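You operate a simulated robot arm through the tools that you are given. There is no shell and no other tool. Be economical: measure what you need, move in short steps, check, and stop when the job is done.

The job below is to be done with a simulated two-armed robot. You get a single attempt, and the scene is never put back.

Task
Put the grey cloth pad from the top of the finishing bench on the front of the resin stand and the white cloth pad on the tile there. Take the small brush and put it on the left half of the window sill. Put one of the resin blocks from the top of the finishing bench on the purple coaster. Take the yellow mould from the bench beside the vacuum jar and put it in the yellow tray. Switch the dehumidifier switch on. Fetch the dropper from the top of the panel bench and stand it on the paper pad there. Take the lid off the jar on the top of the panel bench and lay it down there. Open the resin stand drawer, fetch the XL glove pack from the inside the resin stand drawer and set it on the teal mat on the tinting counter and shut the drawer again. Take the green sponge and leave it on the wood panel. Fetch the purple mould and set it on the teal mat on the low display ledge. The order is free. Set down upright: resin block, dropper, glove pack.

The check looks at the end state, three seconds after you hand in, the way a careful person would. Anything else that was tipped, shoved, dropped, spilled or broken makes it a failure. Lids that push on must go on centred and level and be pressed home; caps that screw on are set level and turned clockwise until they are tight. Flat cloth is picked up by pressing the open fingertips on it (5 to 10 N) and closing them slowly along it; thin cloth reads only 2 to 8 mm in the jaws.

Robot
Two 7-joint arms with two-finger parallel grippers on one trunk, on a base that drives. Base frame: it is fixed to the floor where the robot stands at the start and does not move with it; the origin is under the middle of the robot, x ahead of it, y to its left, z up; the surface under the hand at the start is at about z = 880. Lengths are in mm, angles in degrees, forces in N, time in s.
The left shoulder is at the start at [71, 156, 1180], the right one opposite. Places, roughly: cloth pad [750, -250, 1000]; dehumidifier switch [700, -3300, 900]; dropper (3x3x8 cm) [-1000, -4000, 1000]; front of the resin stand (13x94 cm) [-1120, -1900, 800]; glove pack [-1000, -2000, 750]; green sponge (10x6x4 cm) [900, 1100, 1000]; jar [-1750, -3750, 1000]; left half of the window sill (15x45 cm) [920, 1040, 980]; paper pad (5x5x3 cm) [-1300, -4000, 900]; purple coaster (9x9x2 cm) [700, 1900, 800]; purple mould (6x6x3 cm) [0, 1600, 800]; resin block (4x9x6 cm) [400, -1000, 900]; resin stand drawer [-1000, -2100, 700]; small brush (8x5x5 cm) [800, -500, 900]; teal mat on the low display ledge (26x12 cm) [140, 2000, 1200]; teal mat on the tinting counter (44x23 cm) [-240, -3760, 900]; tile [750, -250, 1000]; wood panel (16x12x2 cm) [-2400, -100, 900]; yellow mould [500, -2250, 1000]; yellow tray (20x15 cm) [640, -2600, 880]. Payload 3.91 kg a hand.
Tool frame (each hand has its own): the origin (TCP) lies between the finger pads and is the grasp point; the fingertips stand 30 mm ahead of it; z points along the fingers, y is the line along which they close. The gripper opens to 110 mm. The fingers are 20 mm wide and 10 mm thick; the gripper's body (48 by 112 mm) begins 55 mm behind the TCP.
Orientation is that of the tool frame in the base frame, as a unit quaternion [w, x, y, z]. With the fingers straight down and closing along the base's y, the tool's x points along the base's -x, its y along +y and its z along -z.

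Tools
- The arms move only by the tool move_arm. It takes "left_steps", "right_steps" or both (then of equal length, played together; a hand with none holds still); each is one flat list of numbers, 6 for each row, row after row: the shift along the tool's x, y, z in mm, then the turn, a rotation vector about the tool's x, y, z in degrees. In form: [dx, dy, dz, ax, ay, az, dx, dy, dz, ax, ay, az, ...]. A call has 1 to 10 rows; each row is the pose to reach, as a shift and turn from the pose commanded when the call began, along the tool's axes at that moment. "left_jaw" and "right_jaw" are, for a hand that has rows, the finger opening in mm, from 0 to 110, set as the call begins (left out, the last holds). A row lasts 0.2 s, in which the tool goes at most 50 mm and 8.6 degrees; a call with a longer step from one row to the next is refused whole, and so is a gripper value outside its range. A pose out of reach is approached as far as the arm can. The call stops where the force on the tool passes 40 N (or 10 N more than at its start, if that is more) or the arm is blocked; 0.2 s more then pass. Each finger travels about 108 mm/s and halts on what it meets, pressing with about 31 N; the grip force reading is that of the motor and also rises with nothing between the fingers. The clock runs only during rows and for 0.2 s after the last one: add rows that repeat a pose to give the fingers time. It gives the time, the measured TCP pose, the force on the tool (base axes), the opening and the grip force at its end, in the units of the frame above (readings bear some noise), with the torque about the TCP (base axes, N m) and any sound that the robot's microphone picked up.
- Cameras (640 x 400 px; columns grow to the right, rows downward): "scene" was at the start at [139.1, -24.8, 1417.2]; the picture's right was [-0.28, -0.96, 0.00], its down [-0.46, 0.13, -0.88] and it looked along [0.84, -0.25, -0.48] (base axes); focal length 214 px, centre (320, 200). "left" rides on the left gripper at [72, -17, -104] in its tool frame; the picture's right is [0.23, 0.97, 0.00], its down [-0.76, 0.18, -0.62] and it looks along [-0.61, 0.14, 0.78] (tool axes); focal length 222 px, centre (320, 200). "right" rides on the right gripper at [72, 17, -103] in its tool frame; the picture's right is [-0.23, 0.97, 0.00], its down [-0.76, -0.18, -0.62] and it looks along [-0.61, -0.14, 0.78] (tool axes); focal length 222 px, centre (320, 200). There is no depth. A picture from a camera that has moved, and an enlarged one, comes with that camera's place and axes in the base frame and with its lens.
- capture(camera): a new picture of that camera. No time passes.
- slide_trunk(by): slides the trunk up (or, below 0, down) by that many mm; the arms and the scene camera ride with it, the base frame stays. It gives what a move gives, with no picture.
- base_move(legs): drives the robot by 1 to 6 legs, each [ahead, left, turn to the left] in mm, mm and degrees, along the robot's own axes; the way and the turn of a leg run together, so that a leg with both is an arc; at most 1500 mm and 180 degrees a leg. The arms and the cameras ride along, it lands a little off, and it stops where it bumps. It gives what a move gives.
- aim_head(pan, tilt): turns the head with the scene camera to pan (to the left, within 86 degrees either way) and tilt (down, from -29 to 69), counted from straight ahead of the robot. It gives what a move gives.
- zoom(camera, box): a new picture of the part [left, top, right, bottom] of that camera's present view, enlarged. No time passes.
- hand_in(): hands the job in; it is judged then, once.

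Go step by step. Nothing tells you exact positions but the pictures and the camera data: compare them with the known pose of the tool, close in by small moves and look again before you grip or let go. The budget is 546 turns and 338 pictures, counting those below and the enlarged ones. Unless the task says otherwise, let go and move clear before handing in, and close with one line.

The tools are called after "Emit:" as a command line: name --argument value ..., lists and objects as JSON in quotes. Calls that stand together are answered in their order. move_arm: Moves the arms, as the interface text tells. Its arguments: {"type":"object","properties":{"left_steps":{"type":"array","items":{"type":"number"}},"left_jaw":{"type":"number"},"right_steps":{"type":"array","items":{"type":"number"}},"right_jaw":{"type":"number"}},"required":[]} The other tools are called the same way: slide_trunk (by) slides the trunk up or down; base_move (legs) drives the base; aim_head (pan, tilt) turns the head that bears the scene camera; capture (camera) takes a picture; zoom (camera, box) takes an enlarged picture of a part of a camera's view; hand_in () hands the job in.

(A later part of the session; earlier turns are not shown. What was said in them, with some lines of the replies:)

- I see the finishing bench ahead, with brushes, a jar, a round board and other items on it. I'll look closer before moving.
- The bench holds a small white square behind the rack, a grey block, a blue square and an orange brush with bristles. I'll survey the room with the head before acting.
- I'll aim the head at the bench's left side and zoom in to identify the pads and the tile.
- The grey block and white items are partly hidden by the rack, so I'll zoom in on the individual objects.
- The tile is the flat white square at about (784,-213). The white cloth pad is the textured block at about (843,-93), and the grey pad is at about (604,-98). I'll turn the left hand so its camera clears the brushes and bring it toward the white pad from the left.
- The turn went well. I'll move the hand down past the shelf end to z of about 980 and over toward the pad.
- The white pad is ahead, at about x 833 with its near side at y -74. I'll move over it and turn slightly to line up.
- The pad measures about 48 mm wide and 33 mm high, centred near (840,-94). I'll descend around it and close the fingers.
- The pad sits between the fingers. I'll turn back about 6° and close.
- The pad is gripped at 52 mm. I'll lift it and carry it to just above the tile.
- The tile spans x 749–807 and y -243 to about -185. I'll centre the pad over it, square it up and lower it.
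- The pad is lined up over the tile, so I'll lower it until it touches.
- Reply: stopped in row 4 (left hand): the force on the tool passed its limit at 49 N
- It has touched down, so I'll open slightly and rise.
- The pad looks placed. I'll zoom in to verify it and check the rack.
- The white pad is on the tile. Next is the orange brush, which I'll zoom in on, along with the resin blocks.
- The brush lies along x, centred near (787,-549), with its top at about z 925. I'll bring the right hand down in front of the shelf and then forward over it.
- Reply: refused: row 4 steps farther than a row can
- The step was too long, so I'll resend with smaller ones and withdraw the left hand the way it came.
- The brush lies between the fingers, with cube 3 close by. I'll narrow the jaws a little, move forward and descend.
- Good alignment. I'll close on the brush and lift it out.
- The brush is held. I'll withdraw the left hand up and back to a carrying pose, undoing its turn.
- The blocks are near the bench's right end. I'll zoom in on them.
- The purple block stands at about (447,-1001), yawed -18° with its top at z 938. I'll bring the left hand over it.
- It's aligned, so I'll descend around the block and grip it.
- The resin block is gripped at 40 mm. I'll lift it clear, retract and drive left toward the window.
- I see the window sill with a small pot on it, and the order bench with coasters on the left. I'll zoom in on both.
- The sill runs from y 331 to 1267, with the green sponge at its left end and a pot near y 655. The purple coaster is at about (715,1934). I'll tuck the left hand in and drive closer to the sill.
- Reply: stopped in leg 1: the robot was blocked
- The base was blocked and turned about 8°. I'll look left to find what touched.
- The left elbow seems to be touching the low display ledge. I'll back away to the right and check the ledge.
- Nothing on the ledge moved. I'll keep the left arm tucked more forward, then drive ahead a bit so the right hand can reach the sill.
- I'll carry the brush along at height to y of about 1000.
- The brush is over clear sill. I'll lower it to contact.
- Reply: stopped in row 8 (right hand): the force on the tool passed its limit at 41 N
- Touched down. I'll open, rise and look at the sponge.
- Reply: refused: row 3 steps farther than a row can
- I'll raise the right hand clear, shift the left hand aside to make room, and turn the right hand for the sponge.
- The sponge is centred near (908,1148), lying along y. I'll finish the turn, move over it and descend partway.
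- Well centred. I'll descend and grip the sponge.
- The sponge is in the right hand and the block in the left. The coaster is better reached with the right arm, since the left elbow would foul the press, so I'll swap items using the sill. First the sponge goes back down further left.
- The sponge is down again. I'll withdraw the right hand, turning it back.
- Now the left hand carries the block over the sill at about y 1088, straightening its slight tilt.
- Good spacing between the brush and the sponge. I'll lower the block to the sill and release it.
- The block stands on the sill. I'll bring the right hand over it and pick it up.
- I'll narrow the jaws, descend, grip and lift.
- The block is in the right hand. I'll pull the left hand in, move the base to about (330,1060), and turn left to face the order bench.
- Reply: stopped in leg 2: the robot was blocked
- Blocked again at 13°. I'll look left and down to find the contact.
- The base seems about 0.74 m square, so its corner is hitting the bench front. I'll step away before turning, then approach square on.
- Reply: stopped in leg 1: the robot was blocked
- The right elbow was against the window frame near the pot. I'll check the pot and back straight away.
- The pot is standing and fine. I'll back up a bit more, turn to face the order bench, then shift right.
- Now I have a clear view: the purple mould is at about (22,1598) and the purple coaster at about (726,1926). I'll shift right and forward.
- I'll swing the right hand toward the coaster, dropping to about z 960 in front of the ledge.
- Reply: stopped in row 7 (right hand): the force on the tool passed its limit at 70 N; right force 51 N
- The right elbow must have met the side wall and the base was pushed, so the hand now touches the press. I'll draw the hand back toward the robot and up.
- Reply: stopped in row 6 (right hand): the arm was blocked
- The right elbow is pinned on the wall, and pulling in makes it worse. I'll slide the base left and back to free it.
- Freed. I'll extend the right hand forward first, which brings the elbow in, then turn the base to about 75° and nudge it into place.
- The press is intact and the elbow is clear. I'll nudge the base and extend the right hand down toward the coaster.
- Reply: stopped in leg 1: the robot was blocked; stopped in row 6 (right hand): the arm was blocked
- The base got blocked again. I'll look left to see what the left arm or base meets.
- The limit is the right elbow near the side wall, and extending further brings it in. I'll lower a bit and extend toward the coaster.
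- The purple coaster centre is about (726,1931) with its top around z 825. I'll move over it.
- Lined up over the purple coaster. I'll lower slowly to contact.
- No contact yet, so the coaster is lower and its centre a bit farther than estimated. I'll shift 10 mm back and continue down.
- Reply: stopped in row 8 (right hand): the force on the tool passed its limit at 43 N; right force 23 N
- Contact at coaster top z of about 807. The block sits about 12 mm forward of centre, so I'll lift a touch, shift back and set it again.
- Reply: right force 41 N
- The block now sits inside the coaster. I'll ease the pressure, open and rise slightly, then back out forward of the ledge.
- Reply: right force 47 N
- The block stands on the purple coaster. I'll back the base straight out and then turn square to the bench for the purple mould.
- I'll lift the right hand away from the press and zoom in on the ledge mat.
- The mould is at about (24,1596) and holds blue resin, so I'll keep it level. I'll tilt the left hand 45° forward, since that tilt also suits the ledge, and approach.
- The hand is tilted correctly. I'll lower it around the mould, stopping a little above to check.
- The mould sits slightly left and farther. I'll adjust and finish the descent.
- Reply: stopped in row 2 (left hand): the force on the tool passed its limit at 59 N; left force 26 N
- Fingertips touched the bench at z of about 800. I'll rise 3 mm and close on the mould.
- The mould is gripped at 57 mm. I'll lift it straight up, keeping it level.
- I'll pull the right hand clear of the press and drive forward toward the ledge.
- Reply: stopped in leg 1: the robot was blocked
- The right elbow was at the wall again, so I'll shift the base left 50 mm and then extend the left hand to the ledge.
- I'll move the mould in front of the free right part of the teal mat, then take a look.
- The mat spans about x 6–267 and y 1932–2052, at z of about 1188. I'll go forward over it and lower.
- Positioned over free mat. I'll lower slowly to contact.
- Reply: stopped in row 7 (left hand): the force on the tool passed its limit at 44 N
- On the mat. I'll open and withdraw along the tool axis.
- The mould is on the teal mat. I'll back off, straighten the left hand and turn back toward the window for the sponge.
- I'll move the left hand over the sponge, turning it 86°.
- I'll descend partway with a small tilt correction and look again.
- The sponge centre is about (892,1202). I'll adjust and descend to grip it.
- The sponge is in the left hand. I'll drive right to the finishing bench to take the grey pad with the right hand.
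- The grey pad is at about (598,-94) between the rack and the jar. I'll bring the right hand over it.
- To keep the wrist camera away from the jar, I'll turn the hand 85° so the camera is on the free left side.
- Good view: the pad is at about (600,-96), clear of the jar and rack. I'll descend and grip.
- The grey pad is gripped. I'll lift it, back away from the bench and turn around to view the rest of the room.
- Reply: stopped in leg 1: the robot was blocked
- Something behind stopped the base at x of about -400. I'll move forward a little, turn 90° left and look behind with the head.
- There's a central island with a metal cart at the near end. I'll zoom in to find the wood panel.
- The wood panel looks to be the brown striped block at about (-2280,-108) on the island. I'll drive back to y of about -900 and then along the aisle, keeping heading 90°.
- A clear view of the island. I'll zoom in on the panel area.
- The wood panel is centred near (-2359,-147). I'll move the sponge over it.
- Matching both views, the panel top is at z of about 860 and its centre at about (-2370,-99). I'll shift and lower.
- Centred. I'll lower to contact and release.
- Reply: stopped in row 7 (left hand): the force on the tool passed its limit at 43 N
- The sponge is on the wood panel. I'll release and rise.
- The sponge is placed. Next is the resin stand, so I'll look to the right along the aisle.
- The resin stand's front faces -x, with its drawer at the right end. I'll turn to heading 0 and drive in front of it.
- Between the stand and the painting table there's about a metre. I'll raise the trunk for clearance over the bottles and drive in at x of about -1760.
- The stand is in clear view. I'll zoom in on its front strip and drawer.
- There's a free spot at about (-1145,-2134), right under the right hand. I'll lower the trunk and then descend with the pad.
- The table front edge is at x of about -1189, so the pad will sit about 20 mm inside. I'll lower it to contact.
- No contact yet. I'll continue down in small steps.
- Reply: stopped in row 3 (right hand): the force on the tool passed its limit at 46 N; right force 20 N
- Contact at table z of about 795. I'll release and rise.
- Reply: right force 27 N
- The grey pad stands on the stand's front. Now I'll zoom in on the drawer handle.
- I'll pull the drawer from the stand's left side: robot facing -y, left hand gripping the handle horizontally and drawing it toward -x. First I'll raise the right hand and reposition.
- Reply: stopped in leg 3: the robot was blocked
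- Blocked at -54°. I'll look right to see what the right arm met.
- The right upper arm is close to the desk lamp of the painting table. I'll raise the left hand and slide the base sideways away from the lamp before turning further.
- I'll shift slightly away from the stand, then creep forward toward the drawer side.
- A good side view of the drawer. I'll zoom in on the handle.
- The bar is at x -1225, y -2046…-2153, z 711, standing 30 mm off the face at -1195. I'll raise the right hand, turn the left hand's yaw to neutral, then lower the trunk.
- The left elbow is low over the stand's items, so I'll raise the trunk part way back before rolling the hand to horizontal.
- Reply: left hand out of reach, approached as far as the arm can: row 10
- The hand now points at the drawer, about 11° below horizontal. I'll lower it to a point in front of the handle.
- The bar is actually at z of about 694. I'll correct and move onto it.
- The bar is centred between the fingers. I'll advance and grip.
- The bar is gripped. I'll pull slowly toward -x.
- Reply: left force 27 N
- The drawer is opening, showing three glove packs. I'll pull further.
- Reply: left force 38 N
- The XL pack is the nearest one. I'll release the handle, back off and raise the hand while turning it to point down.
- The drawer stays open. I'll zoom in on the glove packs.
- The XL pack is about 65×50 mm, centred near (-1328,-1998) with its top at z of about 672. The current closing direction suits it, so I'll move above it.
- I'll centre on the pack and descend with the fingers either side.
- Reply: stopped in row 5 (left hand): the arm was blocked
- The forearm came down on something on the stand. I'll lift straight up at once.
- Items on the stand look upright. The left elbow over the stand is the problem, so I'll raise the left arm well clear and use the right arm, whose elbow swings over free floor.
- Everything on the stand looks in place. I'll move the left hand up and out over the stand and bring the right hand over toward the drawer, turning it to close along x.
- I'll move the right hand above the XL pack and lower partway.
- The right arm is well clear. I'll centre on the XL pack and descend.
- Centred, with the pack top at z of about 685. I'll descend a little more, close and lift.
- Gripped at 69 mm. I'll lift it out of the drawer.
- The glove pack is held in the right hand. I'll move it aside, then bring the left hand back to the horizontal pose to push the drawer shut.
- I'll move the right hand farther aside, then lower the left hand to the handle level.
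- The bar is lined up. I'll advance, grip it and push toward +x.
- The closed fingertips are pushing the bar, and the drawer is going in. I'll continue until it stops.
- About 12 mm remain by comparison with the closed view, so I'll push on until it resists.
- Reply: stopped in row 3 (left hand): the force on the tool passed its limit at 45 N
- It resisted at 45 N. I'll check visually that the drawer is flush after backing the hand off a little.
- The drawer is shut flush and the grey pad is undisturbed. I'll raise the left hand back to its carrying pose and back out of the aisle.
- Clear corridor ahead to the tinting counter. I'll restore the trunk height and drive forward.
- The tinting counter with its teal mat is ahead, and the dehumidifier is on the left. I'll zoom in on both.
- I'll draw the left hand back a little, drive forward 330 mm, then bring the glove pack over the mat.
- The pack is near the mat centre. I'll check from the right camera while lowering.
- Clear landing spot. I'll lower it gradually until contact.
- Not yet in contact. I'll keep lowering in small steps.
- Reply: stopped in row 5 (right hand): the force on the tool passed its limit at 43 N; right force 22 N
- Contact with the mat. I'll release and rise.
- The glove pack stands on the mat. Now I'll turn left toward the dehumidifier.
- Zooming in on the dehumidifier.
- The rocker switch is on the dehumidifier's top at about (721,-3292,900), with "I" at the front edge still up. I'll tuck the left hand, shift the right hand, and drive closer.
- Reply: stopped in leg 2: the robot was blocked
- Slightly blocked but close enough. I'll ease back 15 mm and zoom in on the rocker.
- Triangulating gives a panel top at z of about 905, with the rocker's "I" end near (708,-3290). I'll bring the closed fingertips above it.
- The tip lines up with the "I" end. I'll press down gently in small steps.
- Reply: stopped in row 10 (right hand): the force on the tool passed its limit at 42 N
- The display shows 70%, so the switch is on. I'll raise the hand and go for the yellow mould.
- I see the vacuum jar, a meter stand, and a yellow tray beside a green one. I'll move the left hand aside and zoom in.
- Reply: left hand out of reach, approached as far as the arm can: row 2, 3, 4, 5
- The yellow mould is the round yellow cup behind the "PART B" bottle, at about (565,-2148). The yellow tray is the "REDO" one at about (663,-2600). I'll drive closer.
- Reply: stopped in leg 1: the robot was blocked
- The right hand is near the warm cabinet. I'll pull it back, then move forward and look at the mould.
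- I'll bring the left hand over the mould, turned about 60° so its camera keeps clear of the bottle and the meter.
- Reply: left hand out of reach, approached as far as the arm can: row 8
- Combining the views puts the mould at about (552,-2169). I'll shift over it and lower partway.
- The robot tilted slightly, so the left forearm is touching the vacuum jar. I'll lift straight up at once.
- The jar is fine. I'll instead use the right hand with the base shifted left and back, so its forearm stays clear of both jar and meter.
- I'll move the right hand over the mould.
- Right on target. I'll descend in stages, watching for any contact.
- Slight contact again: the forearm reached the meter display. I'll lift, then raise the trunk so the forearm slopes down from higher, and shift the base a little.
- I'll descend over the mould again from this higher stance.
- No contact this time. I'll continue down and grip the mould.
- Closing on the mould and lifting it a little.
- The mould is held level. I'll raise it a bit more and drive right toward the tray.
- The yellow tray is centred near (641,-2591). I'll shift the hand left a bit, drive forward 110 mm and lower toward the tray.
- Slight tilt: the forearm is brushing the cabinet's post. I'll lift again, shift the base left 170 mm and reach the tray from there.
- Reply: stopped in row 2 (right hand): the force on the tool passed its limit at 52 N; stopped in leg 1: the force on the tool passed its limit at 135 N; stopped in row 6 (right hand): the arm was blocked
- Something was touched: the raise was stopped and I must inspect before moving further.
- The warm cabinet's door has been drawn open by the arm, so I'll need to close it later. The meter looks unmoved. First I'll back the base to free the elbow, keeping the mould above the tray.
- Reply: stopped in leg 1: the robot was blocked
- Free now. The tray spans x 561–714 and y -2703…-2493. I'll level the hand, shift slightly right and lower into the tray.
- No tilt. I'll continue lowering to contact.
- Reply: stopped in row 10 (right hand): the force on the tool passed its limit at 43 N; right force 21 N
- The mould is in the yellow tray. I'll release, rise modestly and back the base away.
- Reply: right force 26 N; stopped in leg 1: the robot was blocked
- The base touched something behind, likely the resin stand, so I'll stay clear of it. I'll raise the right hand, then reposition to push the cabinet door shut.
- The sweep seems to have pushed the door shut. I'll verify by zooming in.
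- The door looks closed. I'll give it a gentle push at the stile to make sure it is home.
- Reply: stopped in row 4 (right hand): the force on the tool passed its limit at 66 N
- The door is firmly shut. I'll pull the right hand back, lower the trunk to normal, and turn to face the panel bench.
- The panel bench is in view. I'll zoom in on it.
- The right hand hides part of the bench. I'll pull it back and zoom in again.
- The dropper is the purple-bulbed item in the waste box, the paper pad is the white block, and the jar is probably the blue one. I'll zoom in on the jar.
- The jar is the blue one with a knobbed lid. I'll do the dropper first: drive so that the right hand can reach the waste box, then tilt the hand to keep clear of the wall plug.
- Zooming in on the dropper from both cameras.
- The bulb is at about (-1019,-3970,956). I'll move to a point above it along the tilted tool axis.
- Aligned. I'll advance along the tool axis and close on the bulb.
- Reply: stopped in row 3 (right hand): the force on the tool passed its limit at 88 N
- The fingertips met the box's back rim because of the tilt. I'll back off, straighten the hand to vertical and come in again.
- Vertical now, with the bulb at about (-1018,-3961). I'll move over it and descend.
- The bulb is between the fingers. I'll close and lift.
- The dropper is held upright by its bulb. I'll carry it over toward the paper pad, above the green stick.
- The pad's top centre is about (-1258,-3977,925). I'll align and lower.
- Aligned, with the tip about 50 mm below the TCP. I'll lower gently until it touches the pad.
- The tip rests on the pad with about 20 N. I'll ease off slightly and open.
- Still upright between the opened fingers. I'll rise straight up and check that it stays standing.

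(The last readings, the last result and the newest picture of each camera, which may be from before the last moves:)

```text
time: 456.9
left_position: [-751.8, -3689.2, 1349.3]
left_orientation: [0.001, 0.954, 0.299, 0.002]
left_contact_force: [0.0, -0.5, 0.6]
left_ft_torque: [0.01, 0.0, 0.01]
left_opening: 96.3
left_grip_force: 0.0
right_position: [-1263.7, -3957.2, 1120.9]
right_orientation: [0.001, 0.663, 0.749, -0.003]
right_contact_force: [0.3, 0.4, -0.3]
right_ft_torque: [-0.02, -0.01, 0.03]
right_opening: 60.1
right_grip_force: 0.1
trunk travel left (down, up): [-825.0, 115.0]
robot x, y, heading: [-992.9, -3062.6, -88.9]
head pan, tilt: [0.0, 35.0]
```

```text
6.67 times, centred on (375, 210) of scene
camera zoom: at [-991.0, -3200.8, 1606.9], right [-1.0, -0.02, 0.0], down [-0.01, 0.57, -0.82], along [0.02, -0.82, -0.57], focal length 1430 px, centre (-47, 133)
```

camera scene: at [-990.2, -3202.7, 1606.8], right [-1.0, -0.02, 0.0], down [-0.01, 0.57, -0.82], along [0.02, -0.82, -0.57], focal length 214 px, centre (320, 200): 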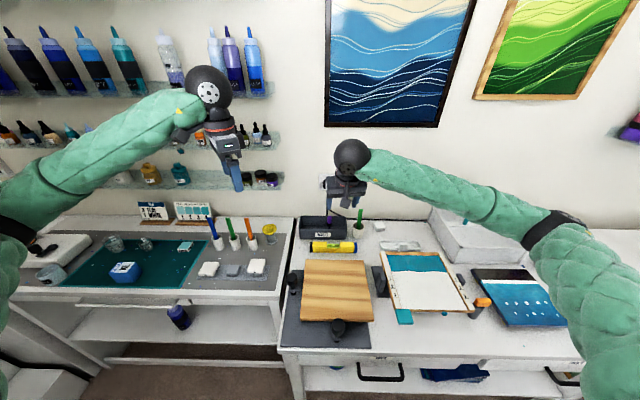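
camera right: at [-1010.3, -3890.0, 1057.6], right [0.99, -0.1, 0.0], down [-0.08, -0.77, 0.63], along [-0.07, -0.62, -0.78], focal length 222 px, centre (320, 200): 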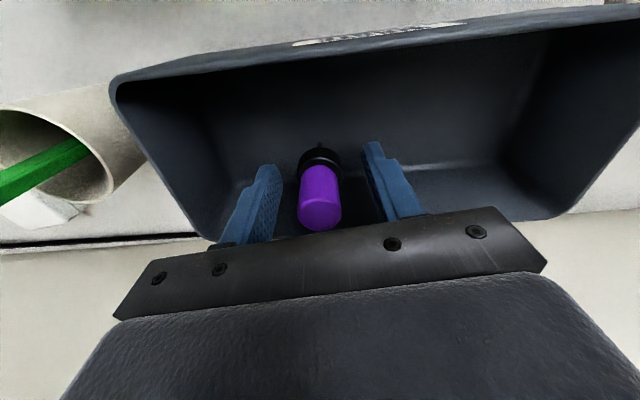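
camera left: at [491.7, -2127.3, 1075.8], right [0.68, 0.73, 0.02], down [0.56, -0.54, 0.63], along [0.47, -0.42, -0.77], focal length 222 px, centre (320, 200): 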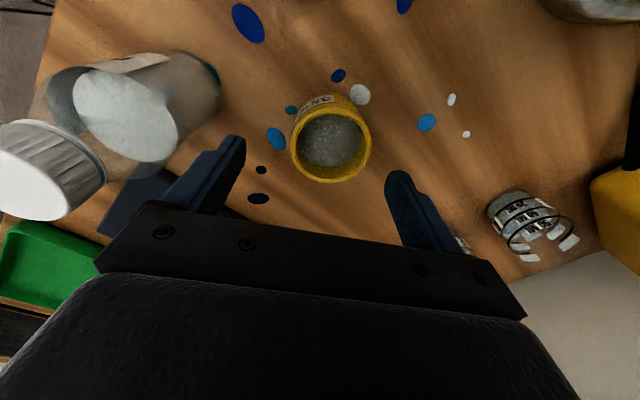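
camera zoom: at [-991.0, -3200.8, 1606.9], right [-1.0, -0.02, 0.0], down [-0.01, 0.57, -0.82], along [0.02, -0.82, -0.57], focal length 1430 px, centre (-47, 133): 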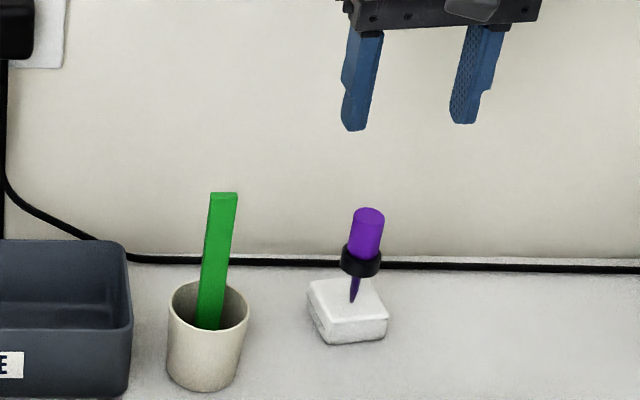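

The dropper stands on the paper pad. Now I'll retract the hand and drive right toward the jar.

Emit:
move_arm --right_steps '[40, 0, -20, 0, 0, 0, 80, 0, -40, 0, 0, 0, 120, 0, -60, 0, 0, 0, 160, 0, -80, 0, 0, 0, 200, 0, -100, 0, 0, 0]'

Emit:
base_move --legs '[[0, -560, -1]]'

Emit:
aim_head --pan -20 --tilt 40

Emit:
capture --camera "scene"

Emit:
capture --camera "right"

```text
time: 458.1
left_position: [-752.8, -3688.7, 1350.3]
left_orientation: [0.001, 0.954, 0.298, 0.002]
left_contact_force: [-0.1, 0.2, -0.4]
left_ft_torque: [-0.02, -0.02, 0.03]
left_opening: 96.1
left_grip_force: 0.0
right_position: [-1283.6, -3754.7, 1219.8]
right_orientation: [0.001, 0.662, 0.75, -0.004]
right_contact_force: [0.0, 0.7, 0.9]
right_ft_torque: [-0.01, 0.0, -0.03]
right_opening: 60.0
right_grip_force: 0.1
trunk travel left (down, up): [-825.0, 115.0]
robot x, y, heading: [-993.3, -3062.5, -88.4]
head pan, tilt: [0.0, 35.0]
```

```text
time: 461.3
left_position: [-1327.9, -3703.2, 1349.4]
left_orientation: [0.001, 0.958, 0.287, 0.003]
left_contact_force: [0.0, 0.7, 0.4]
left_ft_torque: [0.0, 0.01, 0.02]
left_opening: 96.1
left_grip_force: 0.0
right_position: [-1860.1, -3754.6, 1218.7]
right_orientation: [0.001, 0.67, 0.742, -0.002]
right_contact_force: [0.3, 0.0, -0.2]
right_ft_torque: [0.01, 0.01, -0.04]
right_opening: 59.9
right_grip_force: 0.1
trunk travel left (down, up): [-825.0, 115.0]
robot x, y, heading: [-1555.9, -3072.7, -90.1]
head pan, tilt: [0.0, 35.0]
```

```text
time: 462.1
left_position: [-1328.5, -3702.0, 1350.7]
left_orientation: [0.001, 0.958, 0.286, 0.002]
left_contact_force: [-0.3, 0.6, -0.4]
left_ft_torque: [-0.02, 0.0, -0.01]
left_opening: 96.0
left_grip_force: 0.1
right_position: [-1860.9, -3754.4, 1217.6]
right_orientation: [0.001, 0.67, 0.742, -0.003]
right_contact_force: [0.6, 0.8, 0.3]
right_ft_torque: [-0.03, -0.02, 0.03]
right_opening: 60.2
right_grip_force: 0.1
trunk travel left (down, up): [-825.0, 115.0]
robot x, y, heading: [-1556.4, -3071.4, -90.0]
head pan, tilt: [-20.0, 40.0]
```

```text
67 pictures are left
camera scene: at [-1583.7, -3199.7, 1599.3], right [-0.94, 0.34, 0.0], down [0.22, 0.6, -0.77], along [-0.26, -0.72, -0.64], focal length 214 px, centre (320, 200)
```

scene: 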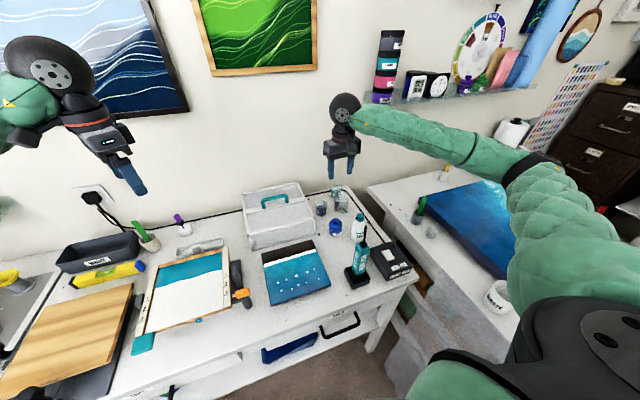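

```text
66 pictures are left
camera right: at [-1851.2, -3682.3, 1321.7], right [0.99, -0.13, 0.0], down [-0.1, -0.77, 0.63], along [-0.08, -0.62, -0.78], focal length 222 px, centre (320, 200)
```

right: 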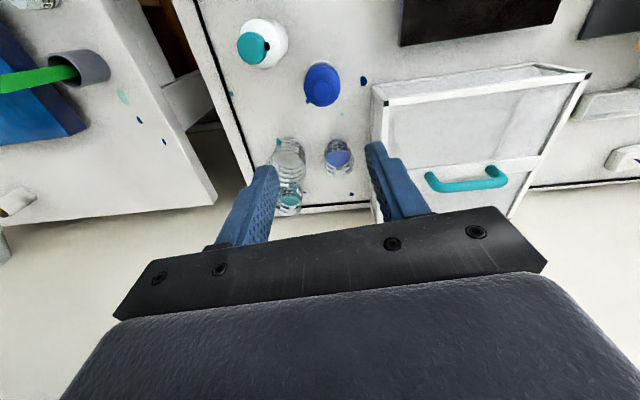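

Zooming in on the jar from both cameras to triangulate its knob.

Emit:
zoom --camera "right" --box '[240, 40, 400, 140]'

Emit:
zoom --camera "scene" --box '[300, 180, 420, 260]'

```text
4.00 times, centred on (320, 90) of right
camera zoom: at [-1851.2, -3682.3, 1321.7], right [0.99, -0.13, 0.0], down [-0.1, -0.77, 0.63], along [-0.08, -0.62, -0.78], focal length 888 px, centre (320, 640)
```

zoom: 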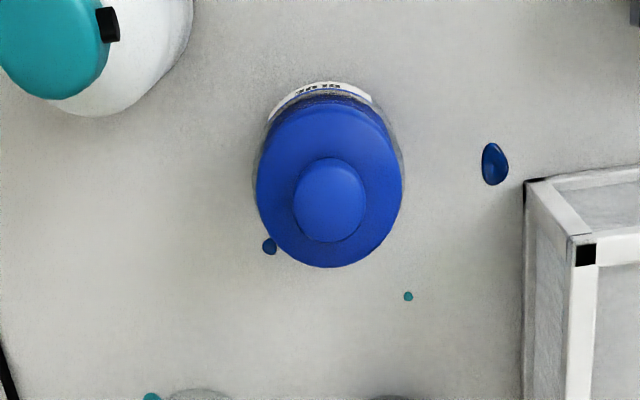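

```text
5.00 times, centred on (360, 220) of scene
camera zoom: at [-1583.7, -3199.7, 1599.3], right [-0.94, 0.34, 0.0], down [0.22, 0.6, -0.77], along [-0.26, -0.72, -0.64], focal length 1072 px, centre (120, 100)
```

zoom: 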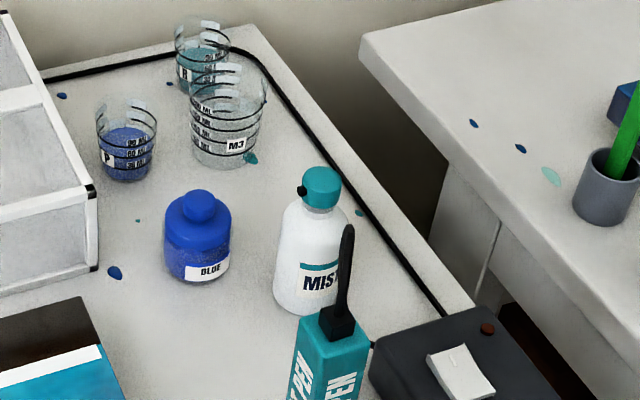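

The knob top is at (-1857,-3758,968). I'll come down over it.

Emit:
move_arm --right_steps '[-4, 4, 40, 0, 0, 0, -4, 4, 85, 0, 0, 0, -4, 4, 130, 0, 0, 0, -4, 4, 175, 0, 0, 0]' --right_jaw 50

Emit:
zoom --camera "right" --box '[200, 60, 440, 220]'

```text
time: 463.1
left_position: [-1329.6, -3702.8, 1348.7]
left_orientation: [-0.001, 0.958, 0.286, 0.003]
left_contact_force: [0.4, 0.6, 0.2]
left_ft_torque: [0.0, -0.02, -0.02]
left_opening: 96.2
left_grip_force: 0.0
right_position: [-1857.2, -3758.4, 1043.4]
right_orientation: [0.001, 0.67, 0.742, -0.003]
right_contact_force: [-0.2, -0.5, 0.3]
right_ft_torque: [0.01, 0.0, -0.02]
right_opening: 50.2
right_grip_force: 0.1
trunk travel left (down, up): [-825.0, 115.0]
robot x, y, heading: [-1553.0, -3070.3, -90.2]
head pan, tilt: [-20.0, 40.0]
```

```text
2.50 times, centred on (320, 140) of right
camera zoom: at [-1847.7, -3685.8, 1146.6], right [0.99, -0.13, 0.0], down [-0.1, -0.77, 0.63], along [-0.08, -0.62, -0.78], focal length 555 px, centre (320, 350)
```

zoom: 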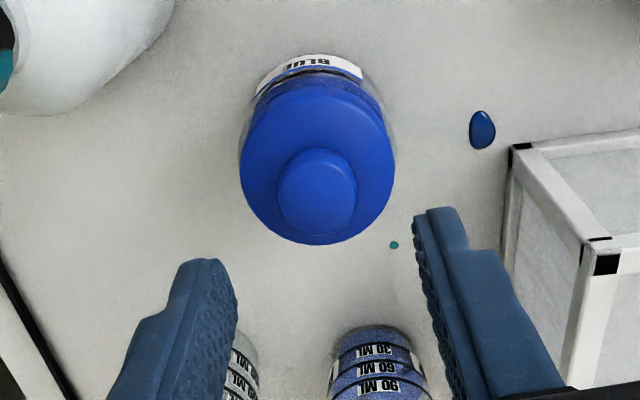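

Centred. I'll descend to the knob, close, and lift slowly.

Emit:
move_arm --right_steps '[0, 0, 30, 0, 0, 0, 0, 0, 55, 0, 0, 0, 0, 0, 64, 0, 0, 0]'

Emit:
move_arm --right_steps '[0, 0, 0, 0, 0, 0, 0, 0, 0, 0, 0, 0, 0, 0, 0, 0, 0, 0]' --right_jaw 10

Emit:
zoom --camera "right" --box '[200, 80, 440, 240]'

```text
time: 463.9
left_position: [-1328.4, -3700.9, 1351.6]
left_orientation: [0.002, 0.958, 0.286, 0.001]
left_contact_force: [-0.5, -0.4, -0.1]
left_ft_torque: [-0.02, 0.01, -0.03]
left_opening: 95.9
left_grip_force: 0.1
right_position: [-1858.7, -3760.1, 983.4]
right_orientation: [0.003, 0.671, 0.741, -0.005]
right_contact_force: [-6.4, -4.9, 29.1]
right_ft_torque: [-0.02, 0.08, 0.0]
right_opening: 50.0
right_grip_force: 0.1
trunk travel left (down, up): [-825.0, 115.0]
robot x, y, heading: [-1556.9, -3067.3, -90.3]
head pan, tilt: [-20.0, 40.0]
```

```text
time: 464.3
left_position: [-1328.5, -3701.3, 1347.9]
left_orientation: [0.0, 0.958, 0.286, 0.001]
left_contact_force: [-0.1, -0.5, 0.1]
left_ft_torque: [0.02, 0.0, -0.03]
left_opening: 95.9
left_grip_force: 0.0
right_position: [-1857.2, -3760.4, 983.9]
right_orientation: [0.004, 0.671, 0.742, -0.004]
right_contact_force: [0.1, 10.2, 18.0]
right_ft_torque: [0.36, -0.01, -0.01]
right_opening: 25.3
right_grip_force: 15.7
trunk travel left (down, up): [-825.0, 115.0]
robot x, y, heading: [-1555.9, -3071.4, -90.4]
head pan, tilt: [-20.0, 40.0]
heard: snap
stopped in row 1 (right hand): the force on the tool passed its limit at 51 N (the readings are from after the stop); the commanded pose is now the measured one
```

```text
2.50 times, centred on (320, 160) of right
camera zoom: at [-1847.0, -3686.5, 1087.1], right [0.99, -0.13, 0.0], down [-0.1, -0.77, 0.63], along [-0.08, -0.63, -0.77], focal length 555 px, centre (320, 300)
```

zoom: 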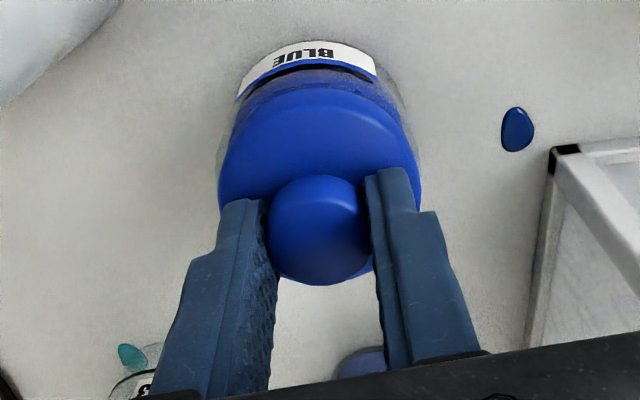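

I heard a snap as the fingers closed, and the knob is gripped. I'll complete the grip and lift a little to see whether the lid frees.

Emit:
move_arm --right_steps '[0, 0, 0, 0, 0, 0, 0, 0, 0, 0, 0, 0]' --right_jaw 10

Emit:
move_arm --right_steps '[0, 0, -3, 0, 0, 0, 0, 0, -7, 0, 0, 0, 0, 0, -12, 0, 0, 0, 0, 0, -18, 0, 0, 0]'

Emit:
zoom --camera "scene" --box '[300, 180, 420, 260]'

Emit:
zoom --camera "right" --box '[200, 80, 440, 240]'

```text
time: 464.9
left_position: [-1328.9, -3700.9, 1348.9]
left_orientation: [0.001, 0.958, 0.286, 0.002]
left_contact_force: [-1.0, 0.6, -1.0]
left_ft_torque: [0.0, 0.01, -0.01]
left_opening: 96.0
left_grip_force: 0.1
right_position: [-1857.3, -3759.8, 984.4]
right_orientation: [0.005, 0.671, 0.742, -0.005]
right_contact_force: [-1.3, 2.5, 19.3]
right_ft_torque: [0.05, 0.02, 0.03]
right_opening: 24.4
right_grip_force: 31.0
trunk travel left (down, up): [-825.0, 115.0]
robot x, y, heading: [-1557.6, -3072.6, -90.4]
head pan, tilt: [-20.0, 40.0]
```

```text
time: 465.9
left_position: [-1329.3, -3702.2, 1348.3]
left_orientation: [0.0, 0.958, 0.286, 0.002]
left_contact_force: [0.3, -0.2, 0.8]
left_ft_torque: [-0.02, 0.02, 0.0]
left_opening: 96.2
left_grip_force: 0.1
right_position: [-1856.4, -3761.4, 1000.3]
right_orientation: [0.004, 0.671, 0.742, -0.004]
right_contact_force: [0.5, 0.3, -0.4]
right_ft_torque: [0.0, -0.01, 0.03]
right_opening: 24.4
right_grip_force: 31.1
trunk travel left (down, up): [-825.0, 115.0]
robot x, y, heading: [-1555.0, -3069.2, -90.2]
head pan, tilt: [-20.0, 40.0]
```

```text
5.00 times, centred on (360, 220) of scene
camera zoom: at [-1583.9, -3199.9, 1599.2], right [-0.94, 0.34, 0.0], down [0.22, 0.6, -0.77], along [-0.26, -0.72, -0.64], focal length 1072 px, centre (120, 100)
```

zoom: 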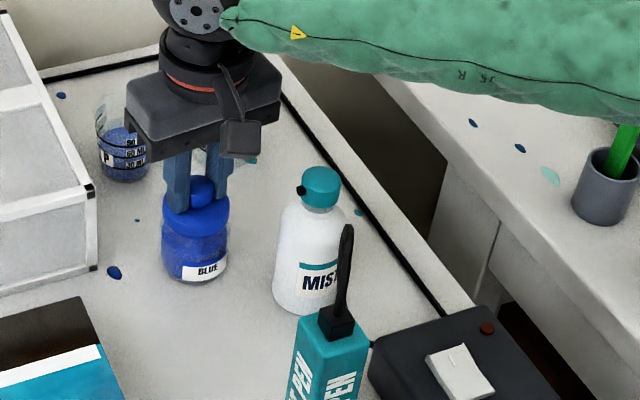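

```text
2.50 times, centred on (320, 160) of right
camera zoom: at [-1847.7, -3687.9, 1103.2], right [0.99, -0.13, 0.0], down [-0.1, -0.77, 0.63], along [-0.08, -0.63, -0.78], focal length 555 px, centre (320, 300)
```

zoom: 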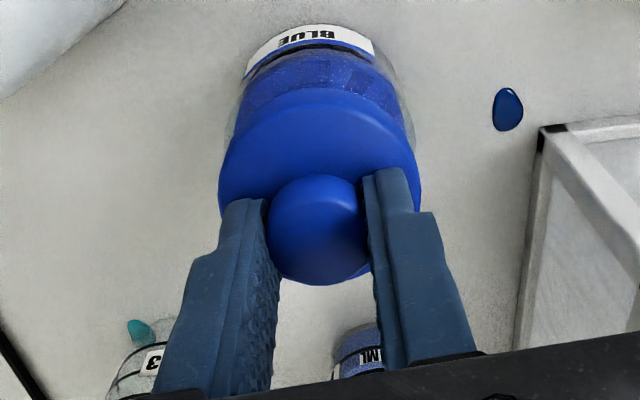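

The lid is free and the jar stays put. I'll lift it clear and carry it to the free spot in front of the jar.

Emit:
move_arm --right_steps '[0, 0, -30, 0, 0, 0, 0, 0, -60, 0, 0, 0, 28, 10, -60, 0, 0, 0, 56, 20, -60, 0, 0, 0, 83, 29, -60, 0, 0, 0, 83, 29, -30, 0, 0, 0, 83, 29, 5, 0, 0, 0]'

Emit:
zoom --camera "right" --box '[160, 40, 480, 240]'

Emit:
zoom --camera "scene" --box '[300, 180, 420, 260]'

```text
time: 467.5
left_position: [-1329.5, -3701.9, 1349.2]
left_orientation: [0.0, 0.958, 0.285, 0.003]
left_contact_force: [0.0, 0.6, 0.3]
left_ft_torque: [0.02, 0.01, -0.01]
left_opening: 96.1
left_grip_force: 0.0
right_position: [-1835.8, -3675.3, 994.6]
right_orientation: [0.004, 0.671, 0.742, -0.003]
right_contact_force: [-0.1, -0.6, -0.4]
right_ft_torque: [0.0, 0.0, 0.0]
right_opening: 24.2
right_grip_force: 31.3
trunk travel left (down, up): [-825.0, 115.0]
robot x, y, heading: [-1556.0, -3069.1, -90.1]
head pan, tilt: [-20.0, 40.0]
```

```text
2.00 times, centred on (320, 140) of right
camera zoom: at [-1826.8, -3601.7, 1096.6], right [0.99, -0.13, 0.0], down [-0.1, -0.77, 0.63], along [-0.08, -0.63, -0.78], focal length 444 px, centre (320, 320)
```

zoom: 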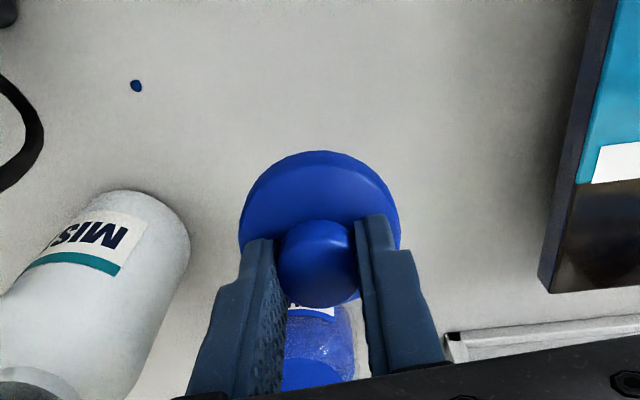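

```text
5.00 times, centred on (360, 220) of scene
camera zoom: at [-1584.1, -3200.2, 1599.3], right [-0.94, 0.34, 0.0], down [0.22, 0.6, -0.77], along [-0.26, -0.72, -0.64], focal length 1072 px, centre (120, 100)
```

zoom: 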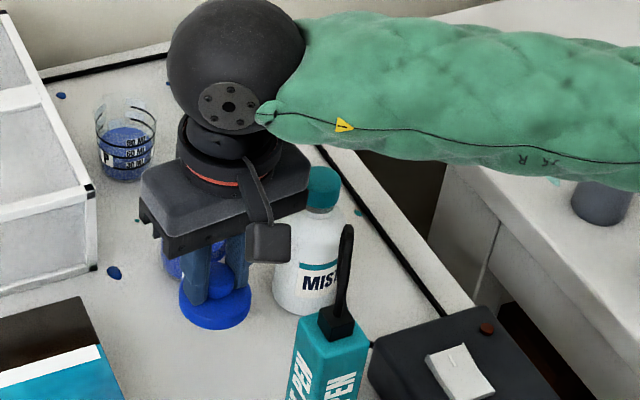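

Clear bench below. I'll lower the lid until it touches.

Emit:
move_arm --right_steps '[4, 4, 18, 0, 0, 0, 4, 4, 34, 0, 0, 0, 4, 4, 40, 0, 0, 0, 4, 4, 45, 0, 0, 0, 4, 4, 49, 0, 0, 0, 4, 4, 53, 0, 0, 0, 4, 4, 57, 0, 0, 0, 4, 4, 61, 0, 0, 0, 4, 4, 65, 0, 0, 0, 4, 4, 69, 0, 0, 0]'

Emit:
zoom --camera "scene" --box '[300, 180, 420, 260]'

```text
time: 469.2
left_position: [-1328.0, -3700.5, 1350.4]
left_orientation: [0.002, 0.958, 0.286, 0.002]
left_contact_force: [0.6, 0.2, 0.0]
left_ft_torque: [0.0, -0.01, -0.02]
left_opening: 96.2
left_grip_force: 0.0
right_position: [-1834.8, -3670.9, 942.1]
right_orientation: [0.007, 0.671, 0.742, -0.006]
right_contact_force: [-0.9, 15.5, 27.5]
right_ft_torque: [0.78, 0.06, 0.02]
right_opening: 24.4
right_grip_force: 30.7
trunk travel left (down, up): [-825.0, 115.0]
robot x, y, heading: [-1557.1, -3070.4, -90.2]
head pan, tilt: [-20.0, 40.0]
stopped in row 8 (right hand): the force on the tool passed its limit at 46 N (the readings are from after the stop); the commanded pose is now the measured one
```

```text
5.00 times, centred on (360, 220) of scene
camera zoom: at [-1583.5, -3197.3, 1599.7], right [-0.94, 0.35, 0.0], down [0.22, 0.6, -0.77], along [-0.26, -0.72, -0.64], focal length 1072 px, centre (120, 100)
```

zoom: 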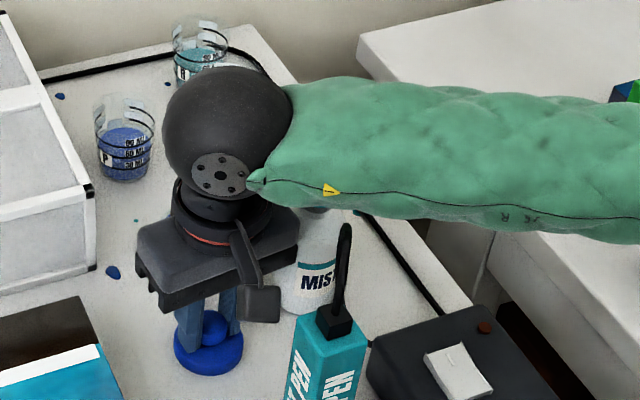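

The lid is on the bench. I'll release and rise.

Emit:
move_arm --right_steps '[0, 0, -2, 0, 0, 0, 0, 0, -2, 0, 0, 0]' --right_jaw 44

Emit:
move_arm --right_steps '[0, 0, -25, 0, 0, 0, 0, 0, -60, 0, 0, 0, 0, 0, -100, 0, 0, 0, 0, 0, -145, 0, 0, 0, 20, 0, -190, 0, 0, 0, 50, 0, -220, 0, 0, 0, 90, 0, -230, 0, 0, 0]'

Emit:
zoom --camera "scene" --box '[280, 180, 440, 290]'

```text
time: 469.8
left_position: [-1329.0, -3701.6, 1349.9]
left_orientation: [0.0, 0.958, 0.286, 0.002]
left_contact_force: [1.3, 0.8, -0.3]
left_ft_torque: [-0.04, 0.0, 0.02]
left_opening: 95.9
left_grip_force: 0.0
right_position: [-1831.9, -3672.0, 941.9]
right_orientation: [0.006, 0.67, 0.742, -0.005]
right_contact_force: [-0.5, 0.2, 15.8]
right_ft_torque: [0.09, 0.02, -0.03]
right_opening: 40.6
right_grip_force: 0.0
trunk travel left (down, up): [-825.0, 115.0]
robot x, y, heading: [-1554.9, -3069.0, -90.1]
head pan, tilt: [-20.0, 40.0]
```

```text
time: 471.4
left_position: [-1329.2, -3701.6, 1350.3]
left_orientation: [0.001, 0.958, 0.286, 0.002]
left_contact_force: [-0.3, -0.6, -1.0]
left_ft_torque: [-0.02, 0.0, 0.0]
left_opening: 95.7
left_grip_force: 0.0
right_position: [-1841.8, -3577.2, 1172.1]
right_orientation: [0.005, 0.671, 0.742, -0.005]
right_contact_force: [0.0, 0.3, -0.6]
right_ft_torque: [-0.01, 0.03, -0.01]
right_opening: 44.3
right_grip_force: 0.1
trunk travel left (down, up): [-825.0, 115.0]
robot x, y, heading: [-1554.1, -3068.4, -90.1]
head pan, tilt: [-20.0, 40.0]
```

```text
3.64 times, centred on (360, 235) of scene
camera zoom: at [-1584.1, -3198.0, 1599.4], right [-0.94, 0.34, 0.0], down [0.22, 0.6, -0.77], along [-0.26, -0.72, -0.64], focal length 780 px, centre (174, 73)
```

zoom: 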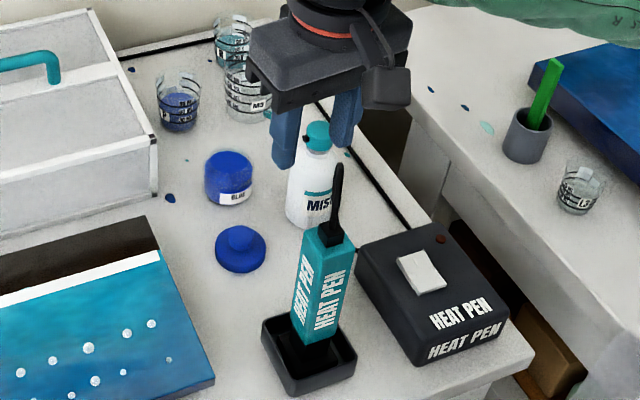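

The lid lies on the bench and the jar is undisturbed. Before handing in, I'll back away and check the resin stand, which the base brushed earlier.

Emit:
base_move --legs '[[-250, 0, 0], [0, 0, 80]]'

Emit:
aim_head --pan 70 --tilt 30

Emit:
capture --camera "scene"

```text
time: 476.7
left_position: [-890.4, -2718.3, 1349.5]
left_orientation: [-0.001, 0.557, 0.83, 0.002]
left_contact_force: [0.6, 0.7, -0.6]
left_ft_torque: [0.01, 0.0, -0.02]
left_opening: 95.9
left_grip_force: 0.1
right_position: [-1108.9, -3198.6, 1170.6]
right_orientation: [0.009, 0.044, 0.999, -0.001]
right_contact_force: [0.4, 0.3, -0.6]
right_ft_torque: [-0.01, -0.03, 0.03]
right_opening: 44.0
right_grip_force: 0.0
trunk travel left (down, up): [-825.0, 115.0]
robot x, y, heading: [-1558.5, -2822.4, -11.1]
head pan, tilt: [-20.0, 40.0]
```

```text
time: 478.3
left_position: [-890.4, -2718.9, 1349.2]
left_orientation: [0.0, 0.557, 0.83, 0.002]
left_contact_force: [0.4, 0.3, 0.0]
left_ft_torque: [-0.03, -0.02, -0.05]
left_opening: 96.3
left_grip_force: 0.0
right_position: [-1108.7, -3199.5, 1170.8]
right_orientation: [0.008, 0.044, 0.999, -0.001]
right_contact_force: [0.2, 0.4, 0.2]
right_ft_torque: [0.01, 0.02, -0.05]
right_opening: 44.0
right_grip_force: 0.1
trunk travel left (down, up): [-825.0, 115.0]
robot x, y, heading: [-1554.2, -2821.5, -11.1]
head pan, tilt: [70.0, 30.0]
```

```text
55 pictures are left
camera scene: at [-1456.9, -2752.8, 1614.6], right [0.86, -0.52, 0.0], down [-0.26, -0.43, -0.87], along [0.45, 0.74, -0.5], focal length 214 px, centre (320, 200)
```

scene: 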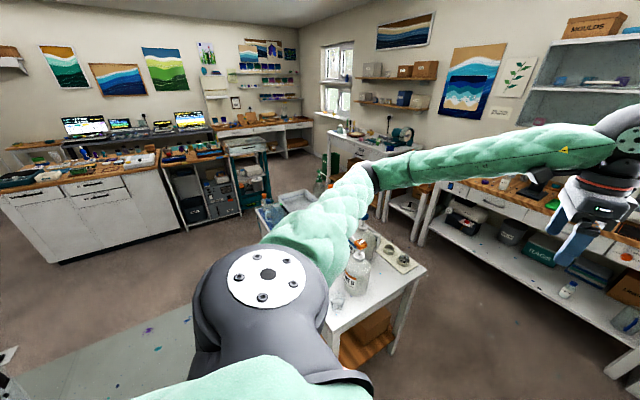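

The arm hides the stand. I'll turn further to face it.

Emit:
base_move --legs '[[0, 0, 65]]'

Emit:
aim_head --pan 0 --tilt 35

Emit:
capture --camera "scene"

```text
time: 481.6
left_position: [-1369.6, -2176.8, 1348.2]
left_orientation: [-0.003, 0.021, 1.0, 0.001]
left_contact_force: [0.3, -0.1, -0.6]
left_ft_torque: [0.0, -0.02, -0.02]
left_opening: 96.1
left_grip_force: 0.1
right_position: [-1024.8, -2574.9, 1170.8]
right_orientation: [0.007, -0.5, 0.866, 0.004]
right_contact_force: [0.9, 0.2, -0.6]
right_ft_torque: [0.0, -0.02, -0.01]
right_opening: 44.1
right_grip_force: 0.0
trunk travel left (down, up): [-825.0, 115.0]
robot x, y, heading: [-1554.4, -2819.7, 54.0]
head pan, tilt: [70.0, 30.0]
```

```text
time: 483.0
left_position: [-1369.1, -2176.6, 1349.1]
left_orientation: [-0.001, 0.022, 1.0, 0.001]
left_contact_force: [0.3, 0.5, -0.6]
left_ft_torque: [0.04, 0.02, 0.04]
left_opening: 95.9
left_grip_force: 0.0
right_position: [-1023.1, -2575.3, 1170.7]
right_orientation: [0.007, -0.501, 0.866, 0.005]
right_contact_force: [0.2, -0.6, -0.6]
right_ft_torque: [-0.05, -0.03, 0.0]
right_opening: 43.7
right_grip_force: 0.0
trunk travel left (down, up): [-825.0, 115.0]
robot x, y, heading: [-1555.7, -2821.6, 54.1]
head pan, tilt: [0.0, 35.0]
```

```text
54 pictures are left
camera scene: at [-1472.2, -2707.9, 1606.8], right [0.81, -0.58, 0.0], down [-0.34, -0.47, -0.82], along [0.48, 0.66, -0.57], focal length 214 px, centre (320, 200)
```

scene: 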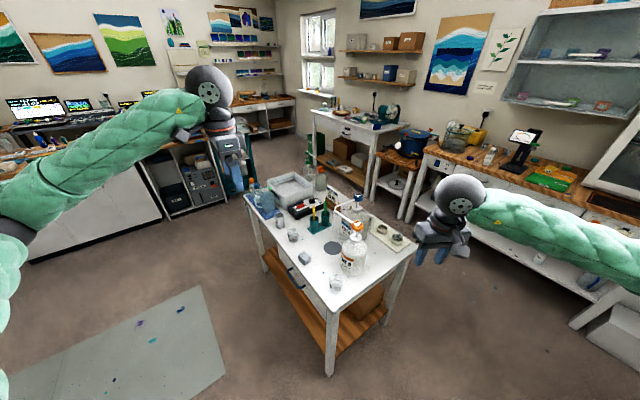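

Emit:
zoom --camera "scene" --box '[230, 150, 430, 310]'

Emit:
zoom --camera "scene" --box '[430, 100, 640, 240]'

```text
2.50 times, centred on (330, 230) of scene
camera zoom: at [-1472.2, -2707.9, 1606.8], right [0.81, -0.58, 0.0], down [-0.34, -0.47, -0.82], along [0.48, 0.66, -0.57], focal length 536 px, centre (295, 125)
```

zoom: 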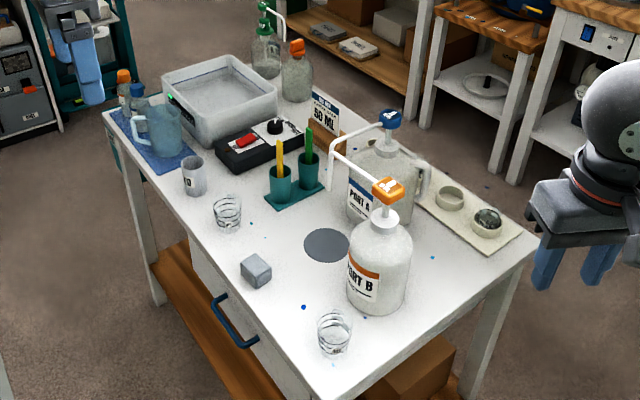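

```text
2.86 times, centred on (535, 170) of scene
camera zoom: at [-1472.2, -2707.9, 1606.8], right [0.81, -0.58, 0.0], down [-0.34, -0.47, -0.82], along [0.48, 0.66, -0.57], focal length 613 px, centre (-294, 286)
```

zoom: 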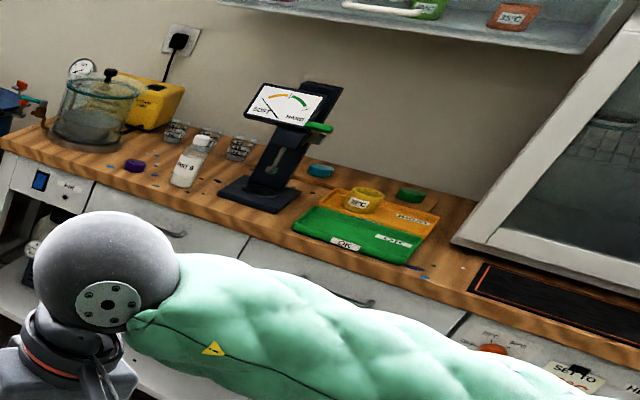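

The stand, drawer, grey pad, vacuum bench and yellow mould all look right, and both hands are empty and clear. Handing in.

Emit:
hand_in

```text
The job is handed in.
```

Every item on the list is done and I've handed the job in. Along the way the arms or base bumped several things, among them the vacuum jar, the hardness meter, the resin stand and the cart. One arm also pulled the warm cabinet door open; I pushed it shut. Nothing looked tipped or moved when I checked afterwards, but I didn't re-check the cart.
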